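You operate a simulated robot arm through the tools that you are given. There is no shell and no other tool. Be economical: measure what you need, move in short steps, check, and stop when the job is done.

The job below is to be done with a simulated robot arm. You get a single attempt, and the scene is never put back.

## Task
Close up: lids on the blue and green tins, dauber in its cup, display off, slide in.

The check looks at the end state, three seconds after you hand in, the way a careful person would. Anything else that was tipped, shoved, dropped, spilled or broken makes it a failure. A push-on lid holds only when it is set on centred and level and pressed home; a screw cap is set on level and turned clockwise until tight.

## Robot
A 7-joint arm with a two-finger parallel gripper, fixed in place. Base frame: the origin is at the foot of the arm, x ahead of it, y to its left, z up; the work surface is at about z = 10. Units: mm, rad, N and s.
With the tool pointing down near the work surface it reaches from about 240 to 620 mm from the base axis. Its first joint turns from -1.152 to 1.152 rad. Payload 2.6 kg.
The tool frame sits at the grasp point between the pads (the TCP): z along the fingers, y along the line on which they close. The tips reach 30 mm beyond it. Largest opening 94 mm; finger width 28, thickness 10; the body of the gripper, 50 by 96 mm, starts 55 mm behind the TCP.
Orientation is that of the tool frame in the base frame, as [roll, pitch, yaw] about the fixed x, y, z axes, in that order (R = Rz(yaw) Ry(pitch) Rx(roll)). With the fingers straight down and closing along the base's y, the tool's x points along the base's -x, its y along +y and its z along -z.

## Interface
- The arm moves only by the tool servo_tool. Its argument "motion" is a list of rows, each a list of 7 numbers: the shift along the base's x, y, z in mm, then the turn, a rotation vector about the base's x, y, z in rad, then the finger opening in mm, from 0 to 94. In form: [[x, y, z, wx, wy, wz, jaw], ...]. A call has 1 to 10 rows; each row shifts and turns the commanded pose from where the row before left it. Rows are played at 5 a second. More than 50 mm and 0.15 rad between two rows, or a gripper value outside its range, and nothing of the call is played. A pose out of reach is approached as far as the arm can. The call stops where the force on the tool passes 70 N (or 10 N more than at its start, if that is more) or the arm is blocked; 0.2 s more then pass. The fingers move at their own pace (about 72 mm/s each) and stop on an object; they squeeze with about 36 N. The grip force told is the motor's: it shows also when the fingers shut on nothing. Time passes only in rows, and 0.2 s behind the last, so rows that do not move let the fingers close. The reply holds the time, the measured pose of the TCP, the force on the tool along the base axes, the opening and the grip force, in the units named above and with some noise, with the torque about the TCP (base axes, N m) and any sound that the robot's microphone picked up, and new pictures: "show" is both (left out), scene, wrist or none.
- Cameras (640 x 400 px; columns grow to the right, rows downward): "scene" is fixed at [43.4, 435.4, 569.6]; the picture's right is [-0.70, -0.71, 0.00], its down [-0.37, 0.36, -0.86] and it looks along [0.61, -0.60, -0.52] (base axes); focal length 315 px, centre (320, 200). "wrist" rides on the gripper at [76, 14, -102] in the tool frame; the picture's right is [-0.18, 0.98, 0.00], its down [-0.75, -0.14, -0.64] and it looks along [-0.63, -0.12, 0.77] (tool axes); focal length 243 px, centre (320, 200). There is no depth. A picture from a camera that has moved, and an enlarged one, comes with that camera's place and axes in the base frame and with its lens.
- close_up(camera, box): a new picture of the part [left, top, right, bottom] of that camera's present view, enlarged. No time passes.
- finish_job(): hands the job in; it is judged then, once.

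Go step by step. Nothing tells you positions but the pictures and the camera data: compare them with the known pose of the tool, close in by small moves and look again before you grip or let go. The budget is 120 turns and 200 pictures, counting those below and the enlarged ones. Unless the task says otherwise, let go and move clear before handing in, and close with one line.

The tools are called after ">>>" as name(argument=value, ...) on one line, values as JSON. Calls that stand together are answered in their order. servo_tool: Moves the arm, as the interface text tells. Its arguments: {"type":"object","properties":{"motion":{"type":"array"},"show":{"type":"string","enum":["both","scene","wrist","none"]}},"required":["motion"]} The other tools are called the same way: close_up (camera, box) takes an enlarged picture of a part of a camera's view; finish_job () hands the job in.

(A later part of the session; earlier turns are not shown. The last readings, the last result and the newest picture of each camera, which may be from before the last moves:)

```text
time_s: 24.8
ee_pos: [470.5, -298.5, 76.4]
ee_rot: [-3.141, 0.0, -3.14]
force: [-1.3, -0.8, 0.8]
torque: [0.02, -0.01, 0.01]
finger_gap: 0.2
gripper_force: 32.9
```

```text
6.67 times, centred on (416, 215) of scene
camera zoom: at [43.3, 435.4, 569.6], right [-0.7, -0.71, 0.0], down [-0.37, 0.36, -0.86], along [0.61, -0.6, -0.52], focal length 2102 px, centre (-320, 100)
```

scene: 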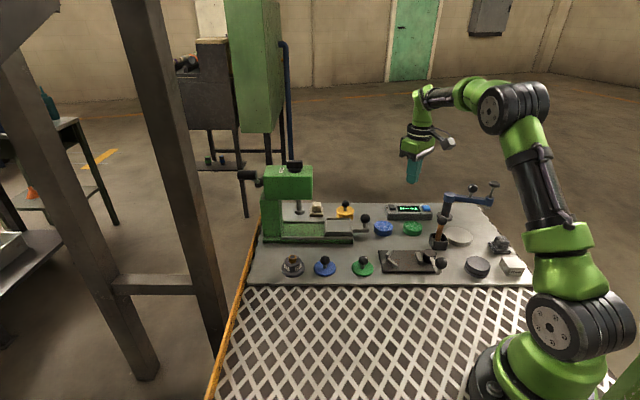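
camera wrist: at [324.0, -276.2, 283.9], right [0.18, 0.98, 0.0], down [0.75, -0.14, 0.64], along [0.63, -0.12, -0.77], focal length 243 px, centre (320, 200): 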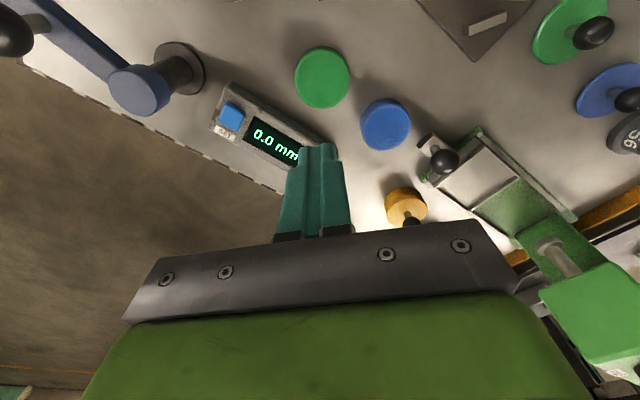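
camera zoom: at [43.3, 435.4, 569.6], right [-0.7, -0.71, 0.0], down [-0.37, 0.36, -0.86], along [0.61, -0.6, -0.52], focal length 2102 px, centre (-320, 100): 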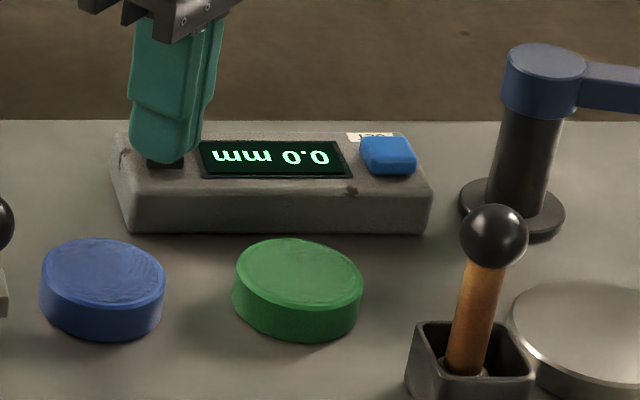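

>>> servo_tool(motion=[[0, 0, -1.5, 0, 0, 0, 0], [0, 0, -1.5, 0, 0, 0, 0], [0, 0, -1.5, 0, 0, 0, 0], [0, 0, 0, 0, 0, 0, 0]], show="none")

>>> close_up(camera="scene", box=[376, 185, 456, 245])

```text
time_s: 25.8
ee_pos: [469.2, -299.5, 75.2]
ee_rot: [-3.141, 0.006, 3.139]
force: [-8.7, 6.5, 29.6]
torque: [0.07, -0.06, 0.03]
finger_gap: 0.1
gripper_force: 32.6
```

```text
6.67 times, centred on (416, 215) of scene
camera zoom: at [43.2, 435.5, 569.5], right [-0.7, -0.71, 0.0], down [-0.37, 0.36, -0.86], along [0.61, -0.6, -0.52], focal length 2102 px, centre (-320, 100)
```

zoom: 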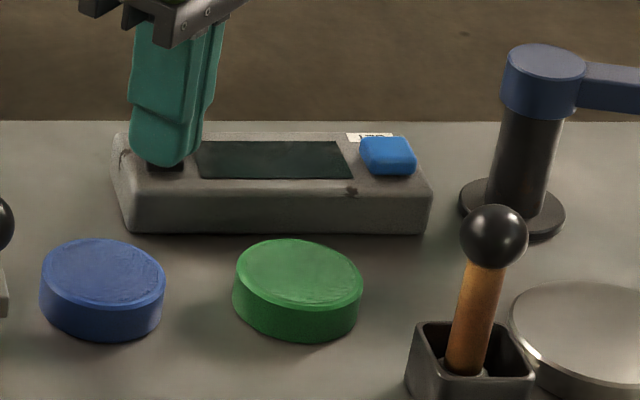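

>>> servo_tool(motion=[[0, 0, 4, 0, 0, 0, 0], [0, 0, 15, 0, 0, 0, 0], [0, 0, 0, 0, 0, 0, 0]], show="none")

>>> close_up(camera="scene", box=[386, 200, 410, 215])

```text
time_s: 26.6
ee_pos: [468.6, -296.4, 91.7]
ee_rot: [3.141, -0.002, -3.141]
force: [0.6, -0.1, -0.6]
torque: [0.02, 0.01, -0.02]
finger_gap: 0.1
gripper_force: 33.5
```

```text
16.00 times, centred on (398, 208) of scene
camera zoom: at [43.4, 435.4, 569.6], right [-0.7, -0.71, 0.0], down [-0.37, 0.36, -0.86], along [0.61, -0.6, -0.52], focal length 5044 px, centre (-928, 80)
```

zoom: 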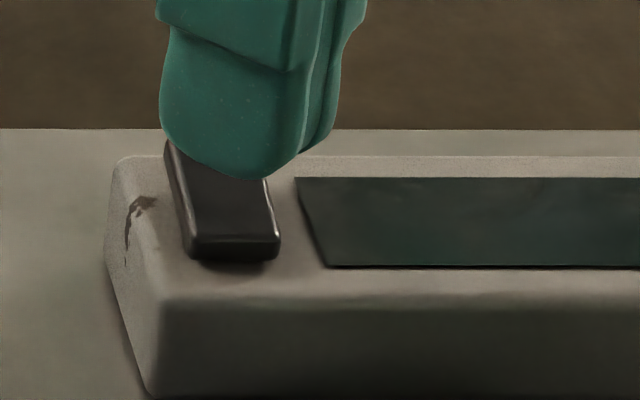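

The display is now latched off. Next the slide: its knob is at about (478,-172,63) and must be pushed along (+0.70,+0.71). I'll rise, yaw the gripper 45° and come behind the knob.

>>> servo_tool(motion=[[0, 0, 40, 0, 0, 0, 0], [-5, 10, 10, 0, 0, 0.13, 0], [-5, 15, 0, 0, 0, 0.13, 0], [-5, 15, 0, 0, 0, 0.13, 0], [-5, 15, 0, 0, 0, 0.13, 0], [-5, 15, 0, 0, 0, 0.13, 0], [-5, 11, 0, 0, 0, 0.135, 0], [0, 0, 0, 0, 0, 0, 0]], show="both")

>>> close_up(camera="scene", box=[340, 190, 440, 250])

```text
time_s: 28.4
ee_pos: [438.7, -216.8, 142.0]
ee_rot: [3.141, 0.001, -2.353]
force: [0.3, 0.2, 0.1]
torque: [0.01, 0.01, 0.0]
finger_gap: 0.2
gripper_force: 33.2
camera wrist: at [374.9, -260.5, 244.9], right [-0.57, 0.82, 0.0], down [0.63, 0.43, 0.64], along [0.53, 0.36, -0.77], focal length 243 px, centre (320, 200)
```

scene: 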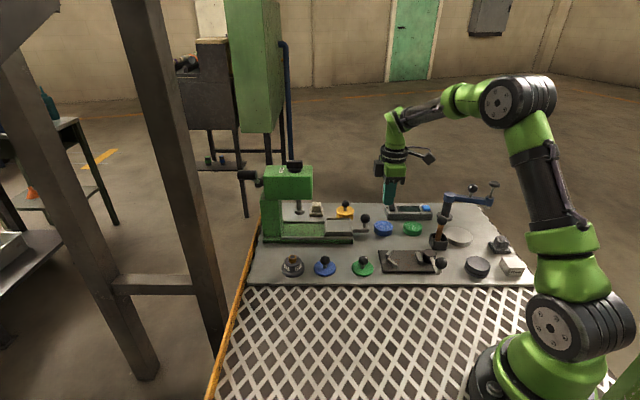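
wrist: 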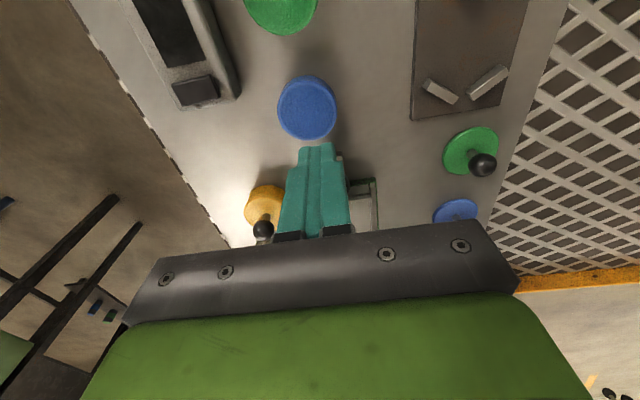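

```text
6.40 times, centred on (390, 220) of scene
camera zoom: at [43.3, 435.4, 569.6], right [-0.7, -0.71, 0.0], down [-0.37, 0.36, -0.86], along [0.61, -0.6, -0.52], focal length 2018 px, centre (-128, 72)
```

zoom: 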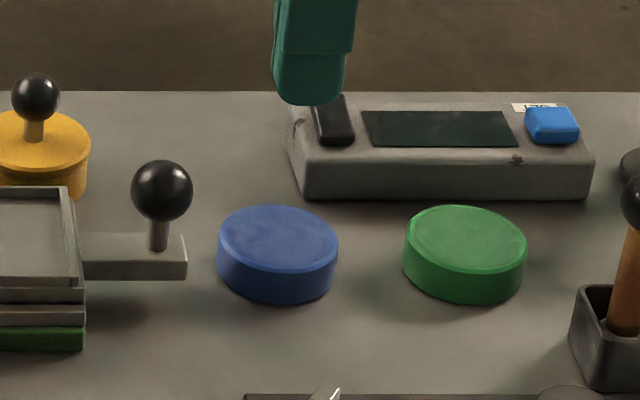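

>>> servo_tool(motion=[[-1.4, 1.4, -30, 0, 0, 0, 0], [0, 0, -30, 0, 0, 0, 0], [0, 0, 0, 0, 0, 0, 0]], show="wrist")

>>> close_up(camera="scene", box=[340, 190, 440, 250])

```text
time_s: 29.2
ee_pos: [437.4, -218.7, 80.2]
ee_rot: [3.141, 0.002, -2.357]
force: [0.2, 0.0, 0.5]
torque: [0.0, 0.0, 0.03]
finger_gap: 0.0
gripper_force: 33.0
camera wrist: at [373.6, -261.7, 183.4], right [-0.57, 0.82, 0.0], down [0.63, 0.43, 0.64], along [0.53, 0.36, -0.77], focal length 243 px, centre (320, 200)
```

wrist: 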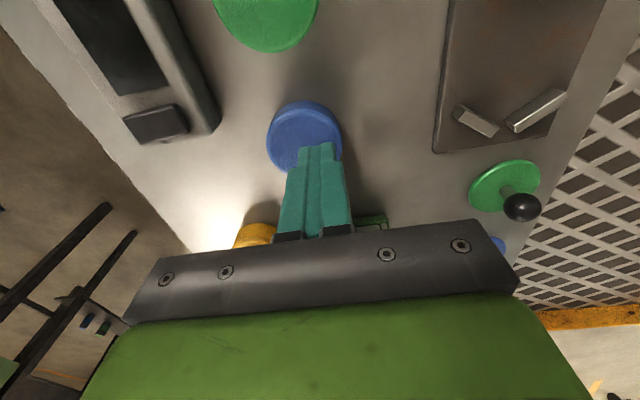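

```text
6.40 times, centred on (390, 220) of scene
camera zoom: at [43.4, 435.4, 569.6], right [-0.7, -0.71, 0.0], down [-0.37, 0.36, -0.86], along [0.61, -0.6, -0.52], focal length 2018 px, centre (-128, 72)
```

zoom: 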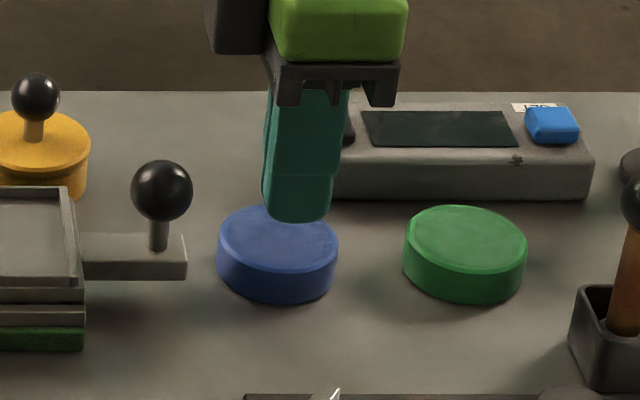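

Advancing along the slide axis to come into contact with the knob.

>>> servo_tool(motion=[[5.2, 8.8, 0, 0, 0, 0, 0], [7, 7.1, 0, 0, 0, 0, 0], [7, 7.1, 0, 0, 0, 0, 0], [5, 5, 0, 0, 0, 0, 0], [5, 5, 0, 0, 0, 0, 0], [5, 5, 0, 0, 0, 0, 0], [0, 0, 0, 0, 0, 0, 0]], show="none")

>>> close_up(camera="scene", box=[300, 190, 400, 250])

```text
time_s: 30.8
ee_pos: [473.8, -177.9, 81.5]
ee_rot: [3.141, 0.0, -2.356]
force: [-1.0, 1.0, 0.4]
torque: [0.0, -0.02, 0.02]
finger_gap: 0.1
gripper_force: 32.5
```

```text
6.40 times, centred on (350, 220) of scene
camera zoom: at [43.4, 435.4, 569.6], right [-0.7, -0.71, 0.0], down [-0.37, 0.36, -0.86], along [0.61, -0.6, -0.52], focal length 2018 px, centre (128, 72)
```

zoom: 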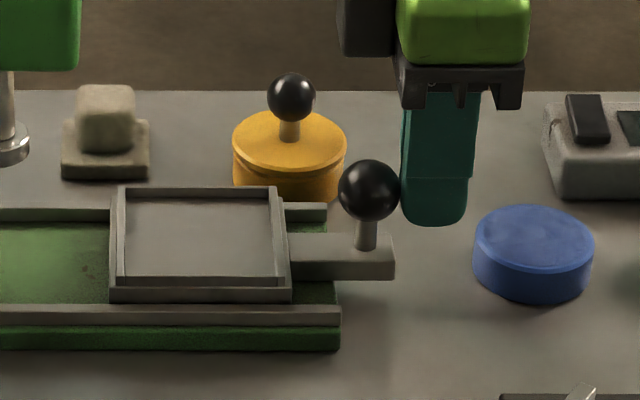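

Contact made and the slide moves easily. Continuing the push.

>>> servo_tool(motion=[[7, 7.1, 0, 0, 0, 0, 0], [7, 7.1, 0, 0, 0, 0, 0], [7, 7.1, 0, 0, 0, 0, 0], [7, 7.1, 0, 0, 0, 0, 0], [7, 7.1, 0, 0, 0, 0, 0], [0, 0, 0, 0, 0, 0, 0]], show="none")

>>> close_up(camera="scene", box=[260, 180, 380, 250])

```text
time_s: 32.2
ee_pos: [506.6, -142.9, 82.4]
ee_rot: [3.141, 0.002, -2.355]
force: [-0.8, 0.6, -0.9]
torque: [0.0, 0.02, -0.03]
finger_gap: 0.3
gripper_force: 33.5
```

```text
5.33 times, centred on (320, 215) of scene
camera zoom: at [43.3, 435.4, 569.6], right [-0.7, -0.71, 0.0], down [-0.37, 0.36, -0.86], along [0.61, -0.6, -0.52], focal length 1681 px, centre (320, 120)
```

zoom: 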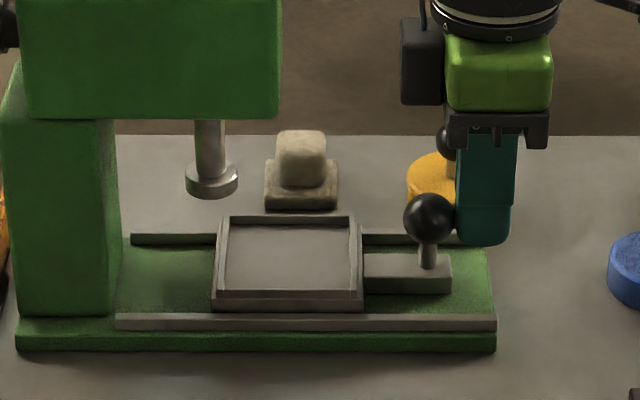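

>>> servo_tool(motion=[[7, 7.1, 0, 0, 0, 0, 0], [7, 7.1, 0, 0, 0, 0, 0], [5, 5, 0, 0, 0, 0, 0], [4, 4, 0, 0, 0, 0, 0], [0, 0, 0, 0, 0, 0, 0]], show="none")

>>> close_up(camera="scene", box=[260, 180, 380, 250])

```text
time_s: 33.4
ee_pos: [530.6, -120.2, 81.6]
ee_rot: [3.141, 0.0, -2.355]
force: [0.0, 0.8, 0.2]
torque: [0.01, 0.01, -0.01]
finger_gap: 0.0
gripper_force: 33.2
```

```text
5.33 times, centred on (320, 215) of scene
camera zoom: at [43.4, 435.4, 569.6], right [-0.7, -0.71, 0.0], down [-0.37, 0.36, -0.86], along [0.61, -0.6, -0.52], focal length 1681 px, centre (320, 120)
```

zoom: 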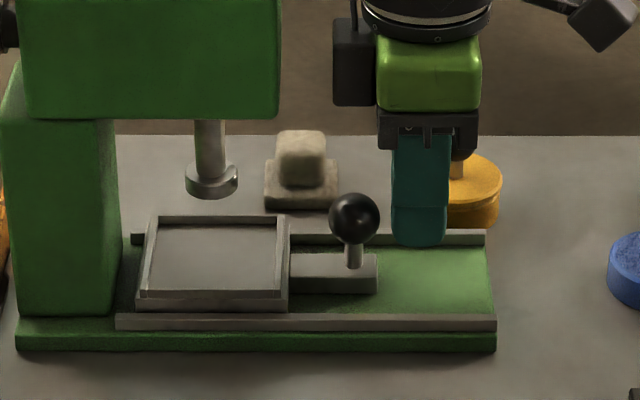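

The tray is nearly under the plunger and coasted slightly ahead. Pushing gently until it meets its stop.

>>> servo_tool(motion=[[3, 3, 0, 0, 0, 0, 0], [2, 2, 0, 0, 0, 0, 0], [1.5, 1.5, 0, 0, 0, 0, 0], [1.5, 1.5, 0, 0, 0, 0, 0], [0, 0, 0, 0, 0, 0, 0]], show="none")

>>> close_up(camera="scene", box=[260, 180, 380, 250])

```text
time_s: 34.6
ee_pos: [535.7, -116.2, 81.4]
ee_rot: [-3.14, -0.006, -2.36]
force: [-21.0, -13.1, 6.8]
torque: [-0.08, 0.39, 0.07]
finger_gap: 0.0
gripper_force: 32.9
```

```text
5.33 times, centred on (320, 215) of scene
camera zoom: at [43.3, 435.4, 569.6], right [-0.7, -0.71, 0.0], down [-0.37, 0.36, -0.86], along [0.61, -0.6, -0.52], focal length 1681 px, centre (320, 120)
```

zoom: 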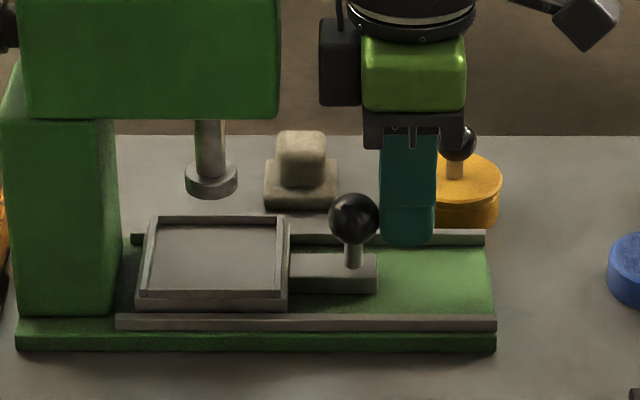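

The slide is against its stop. Backing off, rising, and heading to the blue lid at about (452,15), unwinding the yaw on the way.

>>> servo_tool(motion=[[-15, -15, 0, 0, 0, 0, 0], [-5, -5, 40, 0, 0, 0, 0], [-20, 0, 40, 0, 0, -0.13, 0], [-30, 20, 0, 0, 0, -0.13, 20], [-20, 30, 0, 0, 0, -0.13, 40], [0, 40, 0, 0, 0, -0.13, 50], [0, 40, 0, 0, 0, -0.13, 60], [0, 15, 0, 0, 0, -0.135, 60], [0, 0, 0, 0, 0, 0, 60]], show="both")

>>> close_up(camera="scene", box=[280, 225, 440, 290])

```text
time_s: 36.6
ee_pos: [447.7, 13.5, 162.9]
ee_rot: [3.141, 0.002, 3.141]
force: [0.3, 0.6, 0.0]
torque: [0.02, 0.02, -0.01]
finger_gap: 60.1
gripper_force: 0.0
camera wrist: at [371.7, 27.0, 265.0], right [0.18, 0.98, 0.0], down [0.75, -0.14, 0.64], along [0.63, -0.12, -0.77], focal length 243 px, centre (320, 200)
```

scene: 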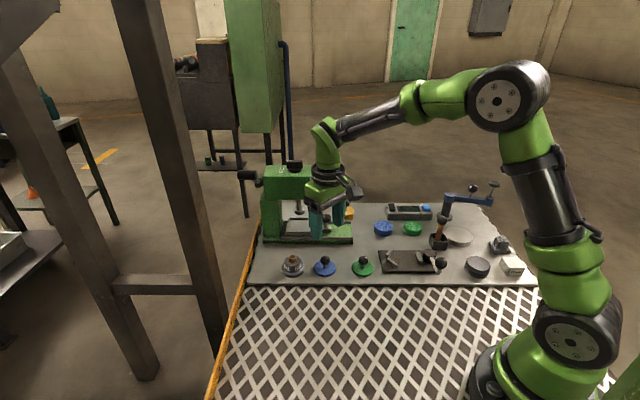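
wrist: 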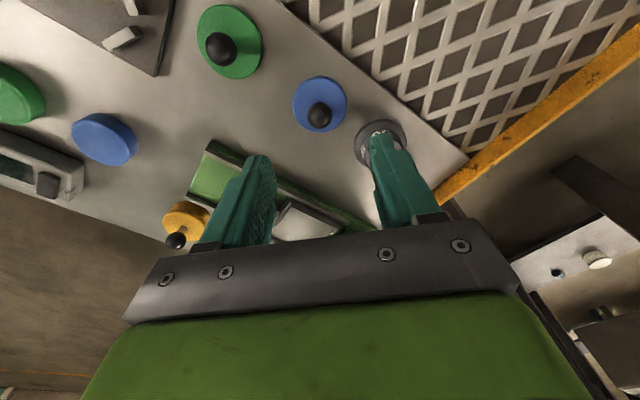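

```text
4.00 times, centred on (360, 258) of scene
camera zoom: at [43.3, 435.4, 569.6], right [-0.7, -0.71, 0.0], down [-0.37, 0.36, -0.86], along [0.61, -0.6, -0.52], focal length 1261 px, centre (160, -30)
```

zoom: 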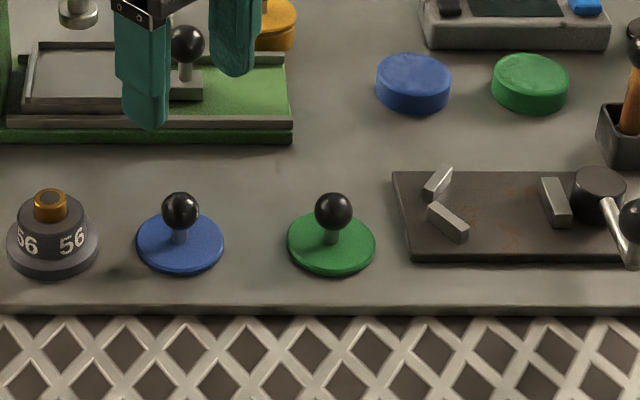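

Blue lid's ball is at about (458.5,10), z≈36. Moving over it and partway down, then I'll recheck.

>>> servo_tool(motion=[[5, -1.5, -30, 0, 0, 0, 60], [5.5, -1.5, -30, 0, 0, 0, 54], [0, 0, -20, 0, 0, 0, 50], [0, 0, 0, 0, 0, 0, 50]], show="wrist")

>>> close_up(camera="scene", box=[280, 225, 400, 290])

```text
time_s: 37.6
ee_pos: [458.5, 9.3, 82.8]
ee_rot: [-3.141, 0.0, 3.14]
force: [-0.3, -0.1, 0.6]
torque: [0.0, 0.03, 0.01]
finger_gap: 50.0
gripper_force: 0.1
camera wrist: at [382.3, 23.7, 185.6], right [0.18, 0.98, 0.0], down [0.75, -0.14, 0.64], along [0.63, -0.12, -0.77], focal length 243 px, centre (320, 200)
```

wrist: 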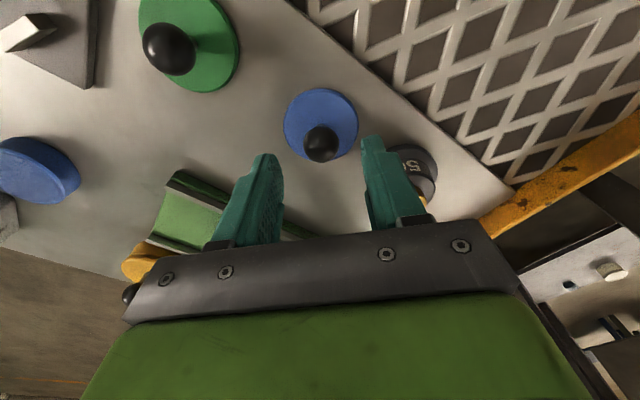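

```text
5.33 times, centred on (340, 258) of scene
camera zoom: at [43.4, 435.4, 569.6], right [-0.7, -0.71, 0.0], down [-0.37, 0.36, -0.86], along [0.61, -0.6, -0.52], focal length 1681 px, centre (213, -107)
```

zoom: 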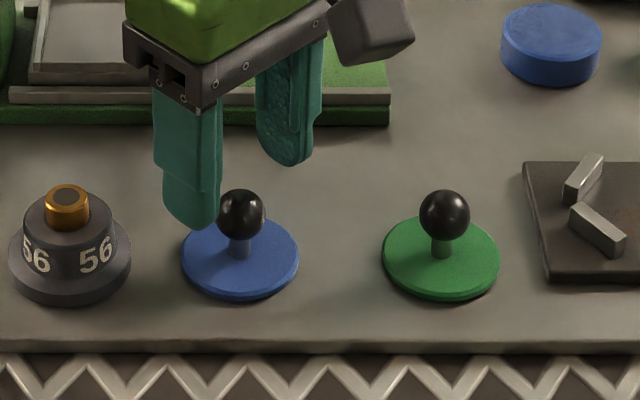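

>>> servo_tool(motion=[[-4, 0, -10, 0, 0, 0, 50], [0, 0, -12, 0, 0, 0, 50], [0, 0, 0, 0, 0, 0, 50]], show="wrist")

>>> close_up(camera="scene", box=[280, 225, 360, 285])

```text
time_s: 38.4
ee_pos: [454.9, 10.9, 61.5]
ee_rot: [3.141, 0.001, -3.141]
force: [0.0, 0.7, 0.0]
torque: [0.0, -0.01, 0.0]
finger_gap: 49.8
gripper_force: 0.0
camera wrist: at [378.3, 25.2, 164.5], right [0.18, 0.98, 0.0], down [0.75, -0.14, 0.64], along [0.63, -0.12, -0.77], focal length 243 px, centre (320, 200)
```

wrist: 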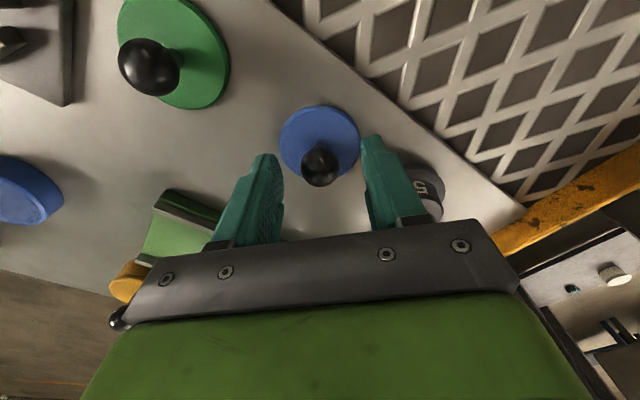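

```text
6.67 times, centred on (320, 255) of scene
camera zoom: at [43.4, 435.4, 569.6], right [-0.7, -0.71, 0.0], down [-0.37, 0.36, -0.86], along [0.61, -0.6, -0.52], focal length 2102 px, centre (320, -167)
```

zoom: 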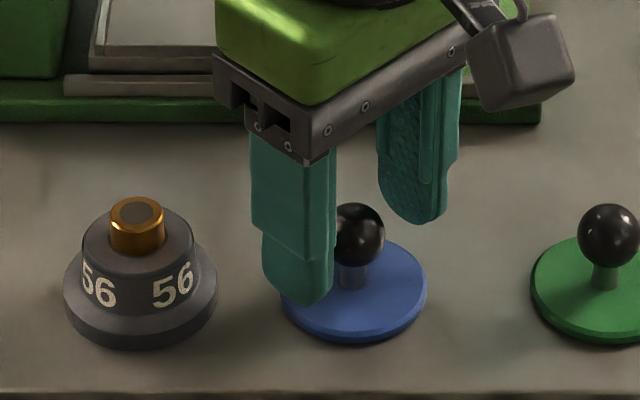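

Aligned; ball z≈41. Descending so tips stay above the lid plate and closing.

>>> servo_tool(motion=[[0, 0, -9, 0, 0, 0, 50], [0, 0, 0, 0, 0, 0, 50], [0, 0, 0, 0, 0, 0, 30], [0, 0, 0, 0, 0, 0, 15], [0, 0, 0, 0, 0, 0, 15]], show="none")

>>> close_up(camera="scene", box=[280, 225, 360, 285])

```text
time_s: 39.6
ee_pos: [455.2, 11.1, 52.2]
ee_rot: [3.14, 0.001, -3.141]
force: [0.4, -0.2, 0.0]
torque: [-0.02, -0.02, 0.03]
finger_gap: 21.9
gripper_force: 36.5
```

```text
6.67 times, centred on (320, 255) of scene
camera zoom: at [43.4, 435.4, 569.6], right [-0.7, -0.71, 0.0], down [-0.37, 0.36, -0.86], along [0.61, -0.6, -0.52], focal length 2102 px, centre (320, -167)
```

zoom: 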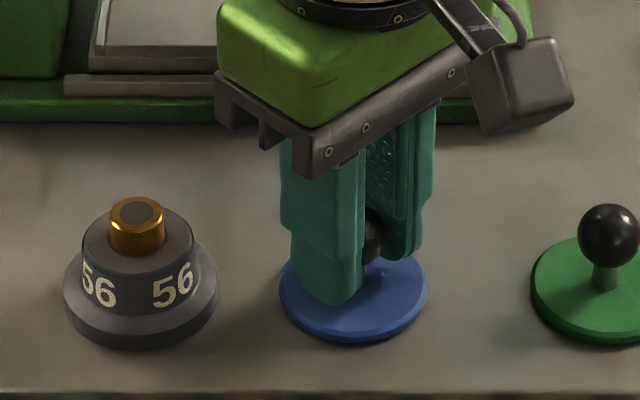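

Gripped. Lifting and checking the lid hangs level.

>>> servo_tool(motion=[[0, 0, 15, 0, 0, 0, 15], [0, 0, 40, 0, 0, 0, 15], [0, 0, 35, 0, 0, 0, 15], [0, 0, 0, 0, 0, 0, 15]], show="wrist")

>>> close_up(camera="scene", box=[270, 190, 370, 270])

```text
time_s: 40.6
ee_pos: [457.0, 11.1, 143.4]
ee_rot: [-3.141, 0.001, -3.14]
force: [0.4, 0.0, -0.4]
torque: [-0.05, 0.0, 0.01]
finger_gap: 22.0
gripper_force: 35.4
camera wrist: at [379.4, 25.3, 245.8], right [0.18, 0.98, 0.0], down [0.75, -0.14, 0.64], along [0.63, -0.12, -0.77], focal length 243 px, centre (320, 200)
```

wrist: 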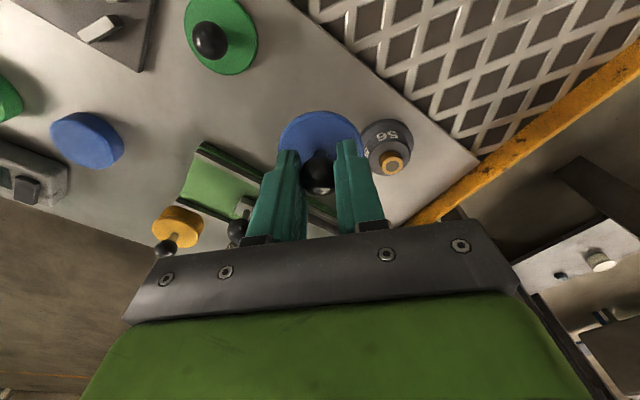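

```text
5.00 times, centred on (320, 230) of scene
camera zoom: at [43.3, 435.4, 569.6], right [-0.7, -0.71, 0.0], down [-0.37, 0.36, -0.86], along [0.61, -0.6, -0.52], focal length 1576 px, centre (320, 50)
```

zoom: 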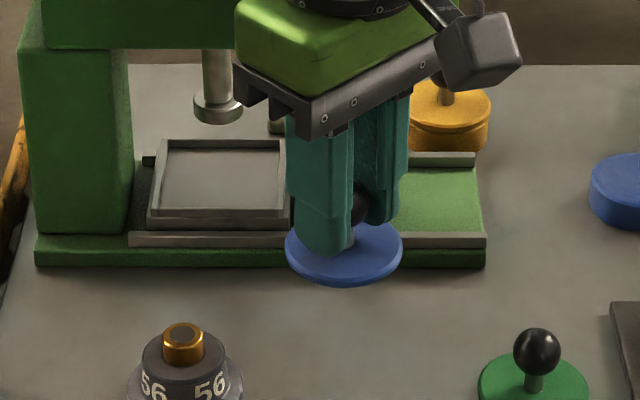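

Lid hangs level. Carrying it over toward the blue tin, stopping short to refine the tin's position.

>>> servo_tool(motion=[[-5, -20, 0, 0, 0, 0, 15], [-5, -40, 0, 0, 0, 0, 15], [0, -45, 0, 0, 0, 0, 15], [0, -45, 0, 0, 0, 0, 15], [0, -40, 0, 0, 0, 0, 15], [0, -25, 0, 0, 0, 0, 15], [0, -18, 0, 0, 0, 0, 15], [0, 0, 0, 0, 0, 0, 15]], show="wrist")

>>> close_up(camera="scene", box=[340, 180, 440, 250])

>>> close_up(camera="wrist", box=[240, 70, 400, 190])

```text
time_s: 42.4
ee_pos: [444.6, -224.0, 138.5]
ee_rot: [-3.141, 0.0, 3.141]
force: [-0.1, -0.1, -0.5]
torque: [0.02, -0.02, 0.02]
finger_gap: 22.1
gripper_force: 36.1
camera wrist: at [367.9, -209.3, 242.8], right [0.18, 0.98, 0.0], down [0.75, -0.14, 0.64], along [0.63, -0.12, -0.77], focal length 243 px, centre (320, 200)
```

wrist: 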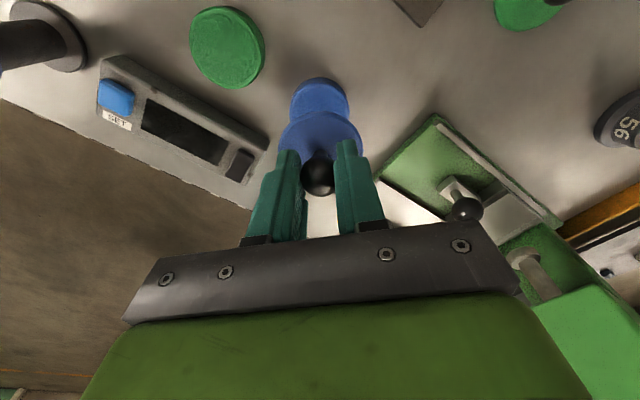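

```text
5.71 times, centred on (390, 215) of scene
camera zoom: at [43.4, 435.3, 569.6], right [-0.7, -0.71, 0.0], down [-0.37, 0.36, -0.86], along [0.61, -0.6, -0.52], focal length 1801 px, centre (-80, 114)
```

zoom: 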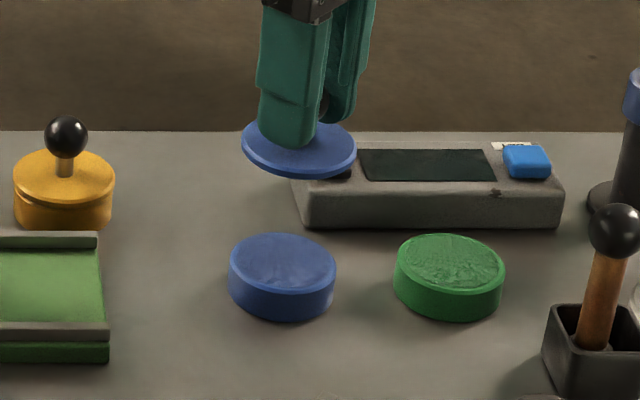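

```text
3.33 times, centred on (320, 130) of wrist
camera zoom: at [367.9, -209.3, 242.8], right [0.18, 0.98, 0.0], down [0.75, -0.14, 0.64], along [0.63, -0.12, -0.77], focal length 809 px, centre (320, 433)
```

zoom: 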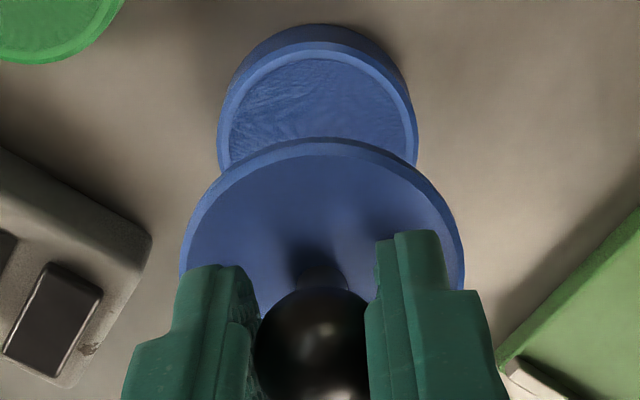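

Comparing both views, the lid needs about (+2,-1) mm to be over the tin. Shifting and lowering to just above it.

>>> servo_tool(motion=[[2, -1.2, -20, 0, 0, 0, 15], [0, 0, -20, 0, 0, 0, 15], [0, 0, -12, 0, 0, 0, 15], [0, 0, 0, 0, 0, 0, 15]], show="none")

>>> close_up(camera="scene", box=[360, 210, 408, 240])

>>> close_up(camera="wrist", box=[240, 70, 400, 190])

```text
time_s: 43.4
ee_pos: [445.3, -224.7, 88.7]
ee_rot: [-3.142, 0.0, -3.141]
force: [0.1, -0.4, 0.8]
torque: [0.0, 0.0, -0.05]
finger_gap: 21.8
gripper_force: 35.6
```

```text
13.33 times, centred on (384, 225) of scene
camera zoom: at [43.4, 435.4, 569.6], right [-0.7, -0.71, 0.0], down [-0.37, 0.36, -0.86], along [0.61, -0.6, -0.52], focal length 4203 px, centre (-533, -133)
```

zoom: 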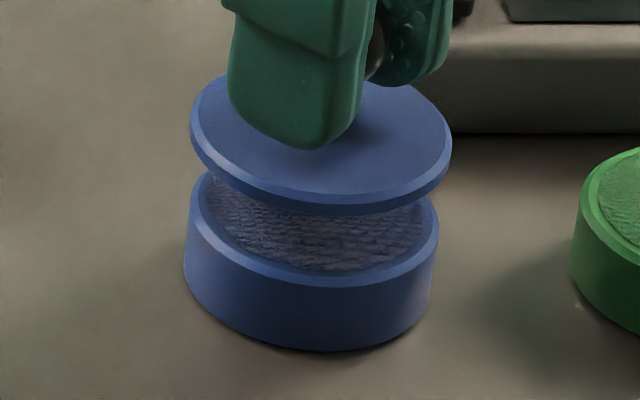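

```text
3.33 times, centred on (320, 130) of wrist
camera zoom: at [369.5, -210.2, 191.7], right [0.18, 0.98, 0.0], down [0.75, -0.14, 0.64], along [0.63, -0.12, -0.77], focal length 809 px, centre (320, 433)
```

zoom: 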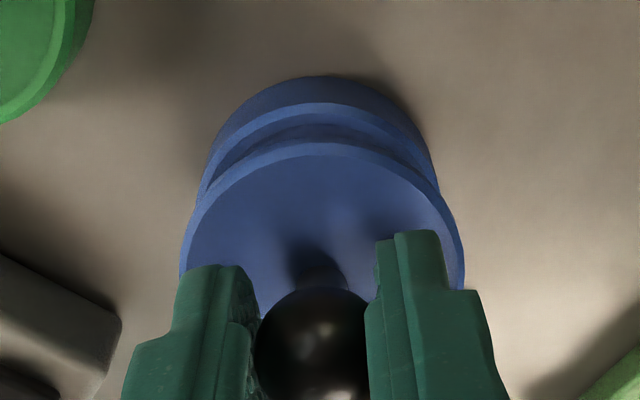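

Alignment is within about half a millimetre. Tiny correction and lower towards contact.

>>> servo_tool(motion=[[-0.5, -0.6, -7, 0, 0, 0, 15], [0, 0, -6, 0, 0, 0, 15], [0, 0, 0, 0, 0, 0, 15]], show="none")

>>> close_up(camera="scene", box=[360, 210, 408, 240])

>>> close_up(camera="wrist", box=[240, 70, 400, 190])

```text
time_s: 44.2
ee_pos: [445.0, -223.8, 76.5]
ee_rot: [-3.141, 0.0, -3.142]
force: [-0.4, -0.3, -1.1]
torque: [0.01, 0.04, 0.02]
finger_gap: 22.1
gripper_force: 36.1
```

```text
13.33 times, centred on (384, 225) of scene
camera zoom: at [43.4, 435.4, 569.6], right [-0.7, -0.71, 0.0], down [-0.37, 0.36, -0.86], along [0.61, -0.6, -0.52], focal length 4203 px, centre (-533, -133)
```

zoom: 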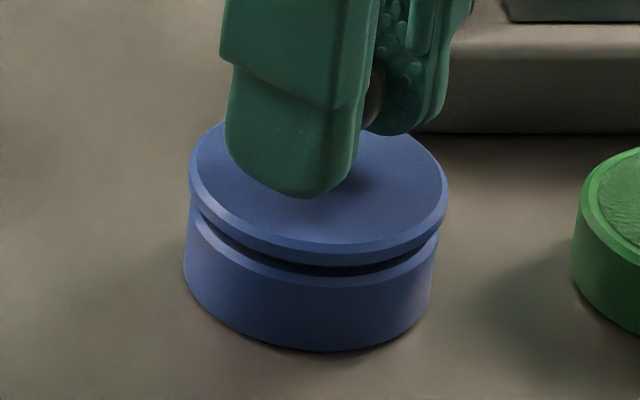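

```text
3.33 times, centred on (320, 130) of wrist
camera zoom: at [368.9, -210.6, 178.9], right [0.18, 0.98, 0.0], down [0.75, -0.14, 0.64], along [0.63, -0.12, -0.77], focal length 809 px, centre (320, 433)
```

zoom: 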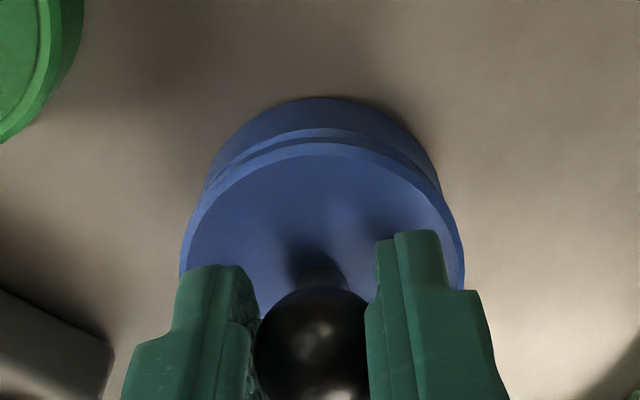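

>>> servo_tool(motion=[[-0.5, -0.3, -2, 0, 0, 0, 15], [0, 0, -2, 0, 0, 0, 15], [0, 0, -1, 0, 0, 0, 15], [0, 0, 0, 0, 0, 0, 15]], show="none")

>>> close_up(camera="scene", box=[360, 210, 408, 240])

```text
time_s: 45.2
ee_pos: [444.9, -224.0, 72.6]
ee_rot: [3.141, 0.001, 3.14]
force: [-20.9, 12.9, 37.2]
torque: [0.25, 0.23, 0.07]
finger_gap: 22.3
gripper_force: 36.7
heard: snap
```

```text
13.33 times, centred on (384, 225) of scene
camera zoom: at [43.1, 435.5, 569.5], right [-0.7, -0.71, 0.0], down [-0.37, 0.36, -0.86], along [0.61, -0.6, -0.52], focal length 4203 px, centre (-533, -133)
```

zoom: 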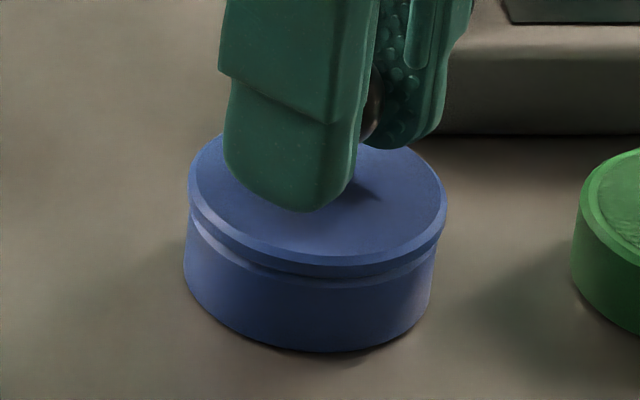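

A snap was heard. Easing off, opening, and inspecting the seat.

>>> servo_tool(motion=[[0, 0, 1, 0, 0, 0, 15], [0, 0, 0, 0, 0, 0, 30], [0, 0, 0, 0, 0, 0, 50], [0, 0, 20, 0, 0, 0, 50], [0, 0, 40, 0, 0, 0, 50], [0, 0, 0, 0, 0, 0, 50]], show="wrist")

>>> close_up(camera="scene", box=[360, 210, 408, 240])

>>> close_up(camera="wrist", box=[240, 70, 400, 190])

>>> close_up(camera="scene", box=[320, 195, 400, 245])

```text
time_s: 46.6
ee_pos: [443.5, -224.9, 132.8]
ee_rot: [-3.141, -0.001, -3.141]
force: [-0.5, 1.1, 0.4]
torque: [-0.04, 0.03, -0.03]
finger_gap: 49.9
gripper_force: 0.0
camera wrist: at [367.1, -211.0, 235.9], right [0.18, 0.98, 0.0], down [0.75, -0.14, 0.64], along [0.63, -0.12, -0.77], focal length 243 px, centre (320, 200)
```

wrist: 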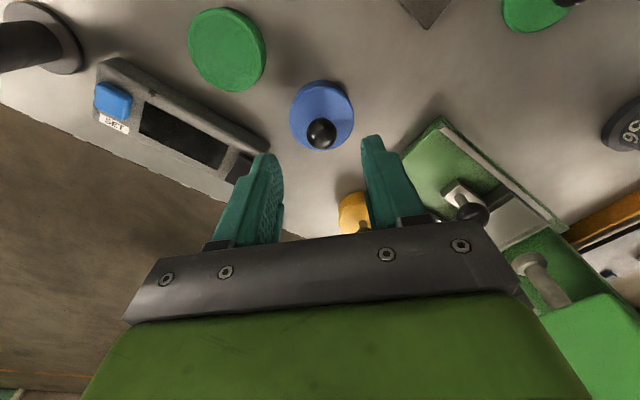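

```text
13.33 times, centred on (384, 225) of scene
camera zoom: at [43.3, 435.4, 569.6], right [-0.7, -0.71, 0.0], down [-0.37, 0.36, -0.86], along [0.61, -0.6, -0.52], focal length 4203 px, centre (-533, -133)
```

zoom: 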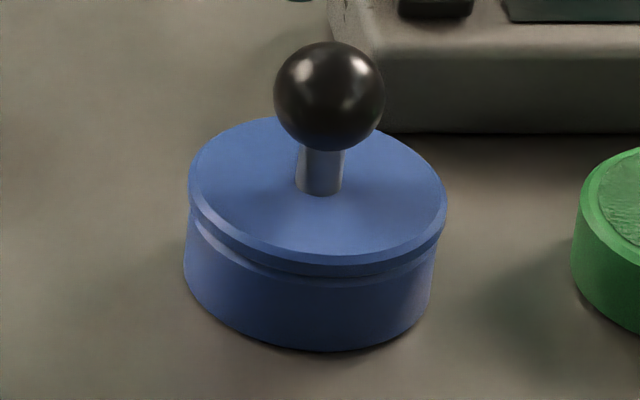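

```text
3.33 times, centred on (320, 130) of wrist
camera zoom: at [367.1, -211.0, 235.9], right [0.18, 0.98, 0.0], down [0.75, -0.14, 0.64], along [0.63, -0.12, -0.77], focal length 809 px, centre (320, 433)
```

zoom: 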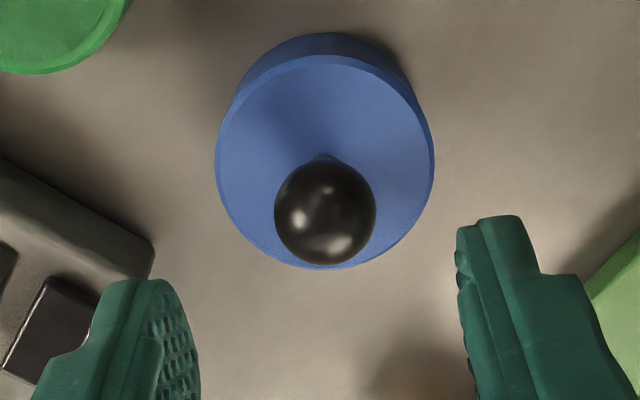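

```text
8.00 times, centred on (360, 220) of scene
camera zoom: at [43.3, 435.4, 569.6], right [-0.7, -0.71, 0.0], down [-0.37, 0.36, -0.86], along [0.61, -0.6, -0.52], focal length 2522 px, centre (0, 40)
```

zoom: 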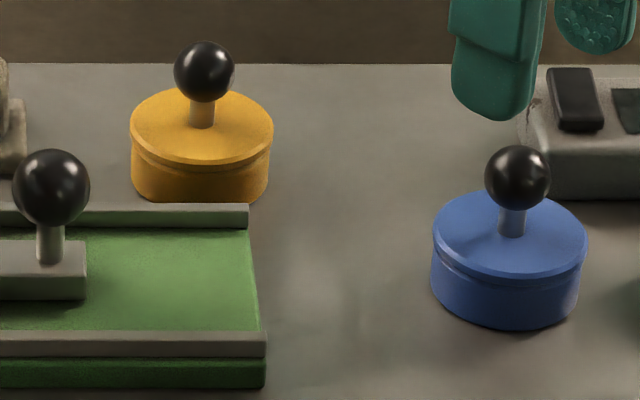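

Blue lid is level and seated like the yellow one. Now the green lid, ball at about (389,-55,41).

>>> servo_tool(motion=[[-14, 40, 0, 0, 0, 0, 50], [-15, 45, 0, 0, 0, 0, 50], [-15, 45, 0, 0, 0, 0, 50], [-10, 39, -15, 0, 0, 0, 50], [0, 0, -35, 0, 0, 0, 50], [0, 0, -15, 0, 0, 0, 50], [0, 0, 0, 0, 0, 0, 50]], show="wrist")

>>> close_up(camera="scene", box=[320, 225, 400, 285])

```text
time_s: 48.2
ee_pos: [391.9, -57.4, 68.0]
ee_rot: [3.14, 0.001, 3.14]
force: [-0.1, -0.3, -0.4]
torque: [-0.01, 0.0, -0.01]
finger_gap: 50.0
gripper_force: 0.2
camera wrist: at [316.0, -42.8, 170.9], right [0.18, 0.98, 0.0], down [0.75, -0.14, 0.64], along [0.63, -0.12, -0.77], focal length 243 px, centre (320, 200)
```

wrist: 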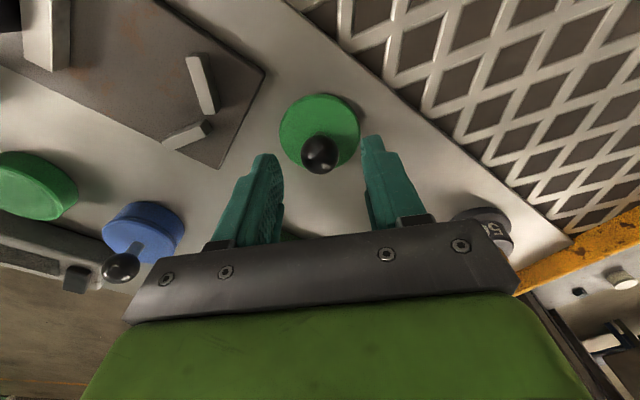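

```text
6.67 times, centred on (360, 255) of scene
camera zoom: at [43.3, 435.4, 569.6], right [-0.7, -0.71, 0.0], down [-0.37, 0.36, -0.86], along [0.61, -0.6, -0.52], focal length 2102 px, centre (53, -167)
```

zoom: 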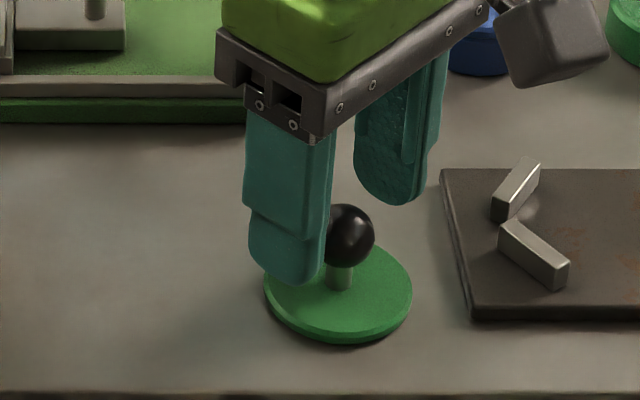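

Ball is about 3.5 mm nearer the base than the TCP; correcting, descending and gripping.

>>> servo_tool(motion=[[-3.3, 0, -8, 0, 0, 0, 50], [0, 0, -8, 0, 0, 0, 50], [0, 0, 0, 0, 0, 0, 50], [0, 0, 0, 0, 0, 0, 30], [0, 0, 0, 0, 0, 0, 15], [0, 0, 0, 0, 0, 0, 15]], show="none")

>>> close_up(camera="scene", box=[320, 225, 400, 285])

```text
time_s: 49.6
ee_pos: [388.0, -58.1, 49.1]
ee_rot: [3.141, 0.001, -3.14]
force: [0.6, -0.7, 0.6]
torque: [0.04, -0.01, 0.01]
finger_gap: 22.1
gripper_force: 35.9
```

```text
6.67 times, centred on (360, 255) of scene
camera zoom: at [43.4, 435.4, 569.6], right [-0.7, -0.71, 0.0], down [-0.37, 0.36, -0.86], along [0.61, -0.6, -0.52], focal length 2102 px, centre (53, -167)
```

zoom: 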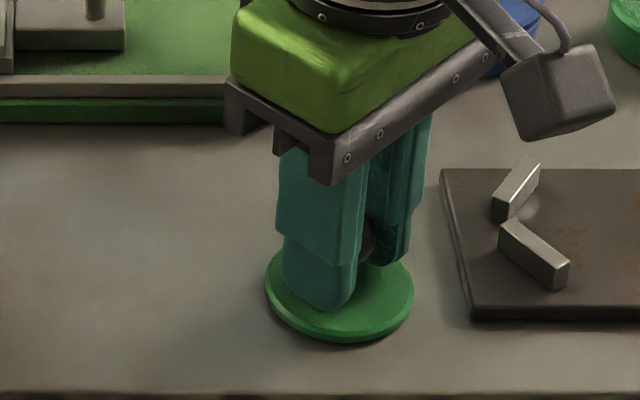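

>>> servo_tool(motion=[[0, 0, 15, 0, 0, 0, 15], [0, 0, 40, 0, 0, 0, 15], [0, 0, 37, 0, 0, 0, 15], [0, -20, 0, 0, 0, 0, 15], [0, -45, 0, 0, 0, 0, 15], [-1, -45, 0, 0, 0, 0, 15], [-1, -45, 0, 0, 0, 0, 15], [0, -45, 0, 0, 0, 0, 15], [0, -25, 0, 0, 0, 0, 15], [0, 0, 0, 0, 0, 0, 15]], show="wrist")

>>> close_up(camera="scene", box=[370, 180, 470, 250])

>>> close_up(camera="wrist", box=[240, 70, 400, 190])

```text
time_s: 51.8
ee_pos: [390.5, -279.5, 143.5]
ee_rot: [3.141, 0.0, -3.141]
force: [-0.4, 0.6, -1.0]
torque: [0.05, 0.01, 0.01]
finger_gap: 22.0
gripper_force: 35.3
camera wrist: at [313.8, -266.2, 245.6], right [0.18, 0.98, 0.0], down [0.75, -0.14, 0.64], along [0.63, -0.12, -0.77], focal length 243 px, centre (320, 200)
```

wrist: 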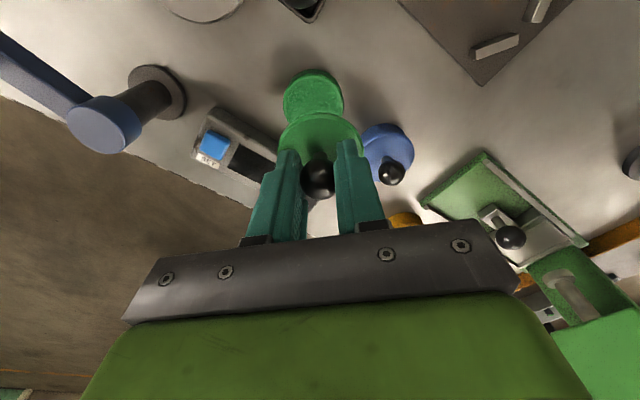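

```text
5.71 times, centred on (420, 215) of scene
camera zoom: at [43.4, 435.3, 569.6], right [-0.7, -0.71, 0.0], down [-0.37, 0.36, -0.86], along [0.61, -0.6, -0.52], focal length 1801 px, centre (-251, 114)
```

zoom: 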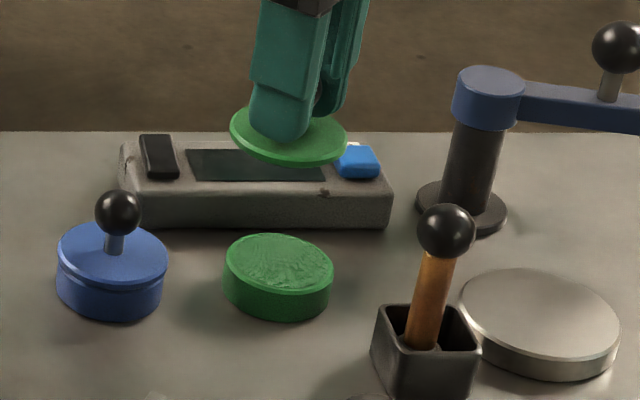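

```text
3.33 times, centred on (320, 130) of wrist
camera zoom: at [313.8, -266.2, 245.6], right [0.18, 0.98, 0.0], down [0.75, -0.14, 0.64], along [0.63, -0.12, -0.77], focal length 809 px, centre (320, 433)
```

zoom: 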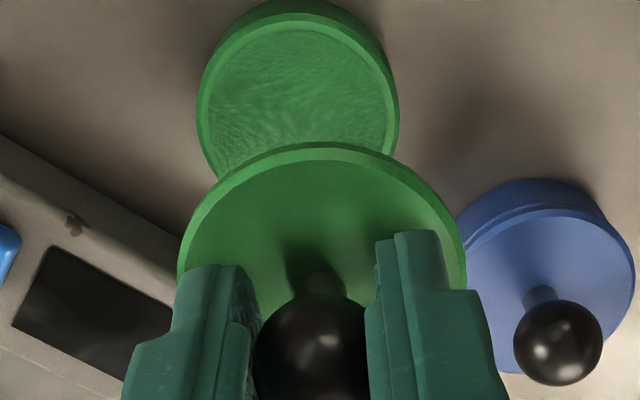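

>>> servo_tool(motion=[[-5.5, -4.3, -18, 0, 0, 0, 15], [0, 0, -20, 0, 0, 0, 15], [0, 0, -16, 0, 0, 0, 15], [0, 0, 0, 0, 0, 0, 15]], show="none")

>>> close_up(camera="scene", box=[390, 210, 438, 240])

>>> close_up(camera="wrist", box=[240, 70, 400, 190])

```text
time_s: 52.8
ee_pos: [382.8, -286.2, 86.8]
ee_rot: [3.14, 0.0, 3.141]
force: [0.8, -0.7, 0.1]
torque: [0.0, 0.01, 0.01]
finger_gap: 22.2
gripper_force: 36.2
```

```text
13.33 times, centred on (414, 225) of scene
camera zoom: at [43.4, 435.4, 569.6], right [-0.7, -0.71, 0.0], down [-0.37, 0.36, -0.86], along [0.61, -0.6, -0.52], focal length 4203 px, centre (-933, -133)
```

zoom: 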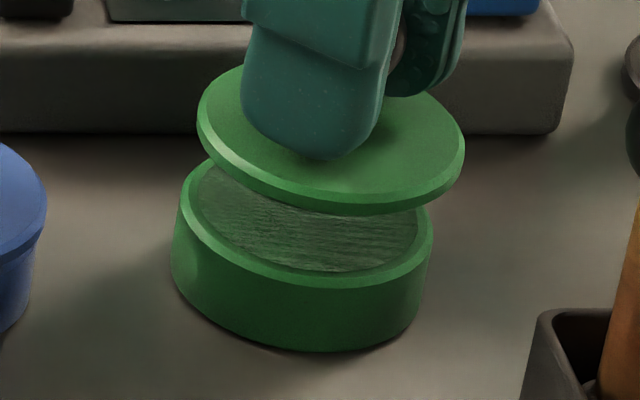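

```text
3.33 times, centred on (320, 130) of wrist
camera zoom: at [306.2, -271.2, 190.4], right [0.18, 0.98, 0.0], down [0.75, -0.14, 0.64], along [0.63, -0.12, -0.77], focal length 809 px, centre (320, 433)
```

zoom: 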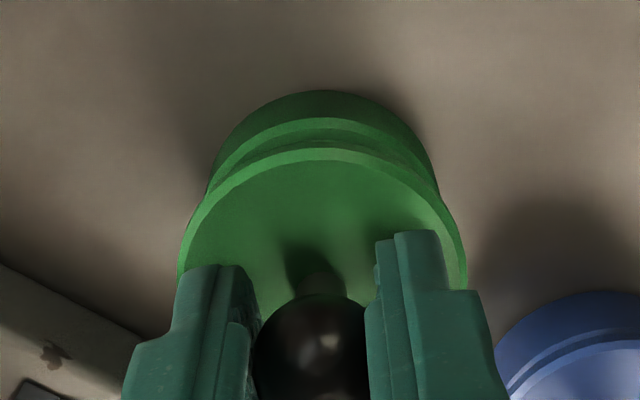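

>>> servo_tool(motion=[[-0.3, -0.8, -5, 0, 0, 0, 15], [0, 0, -5, 0, 0, 0, 15], [0, 0, 0, 0, 0, 0, 15]], show="none")

>>> close_up(camera="scene", box=[390, 210, 438, 240])

>>> close_up(camera="wrist", box=[240, 70, 400, 190])

```text
time_s: 53.6
ee_pos: [379.2, -284.2, 78.1]
ee_rot: [3.141, 0.001, -3.14]
force: [0.2, -0.3, -0.5]
torque: [-0.02, 0.01, 0.01]
finger_gap: 22.0
gripper_force: 35.8
```

```text
13.33 times, centred on (414, 225) of scene
camera zoom: at [43.4, 435.4, 569.6], right [-0.7, -0.71, 0.0], down [-0.37, 0.36, -0.86], along [0.61, -0.6, -0.52], focal length 4203 px, centre (-933, -133)
```

zoom: 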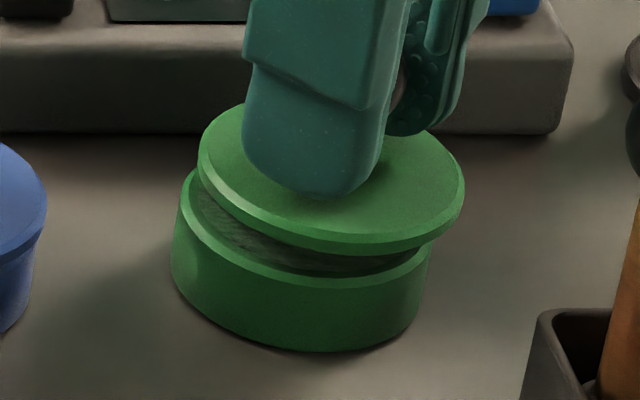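

```text
3.33 times, centred on (320, 130) of wrist
camera zoom: at [304.5, -271.4, 180.9], right [0.18, 0.98, 0.0], down [0.75, -0.14, 0.64], along [0.63, -0.12, -0.77], focal length 809 px, centre (320, 433)
```

zoom: 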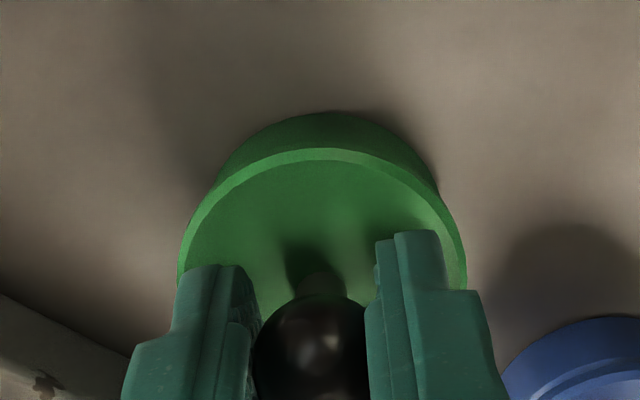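

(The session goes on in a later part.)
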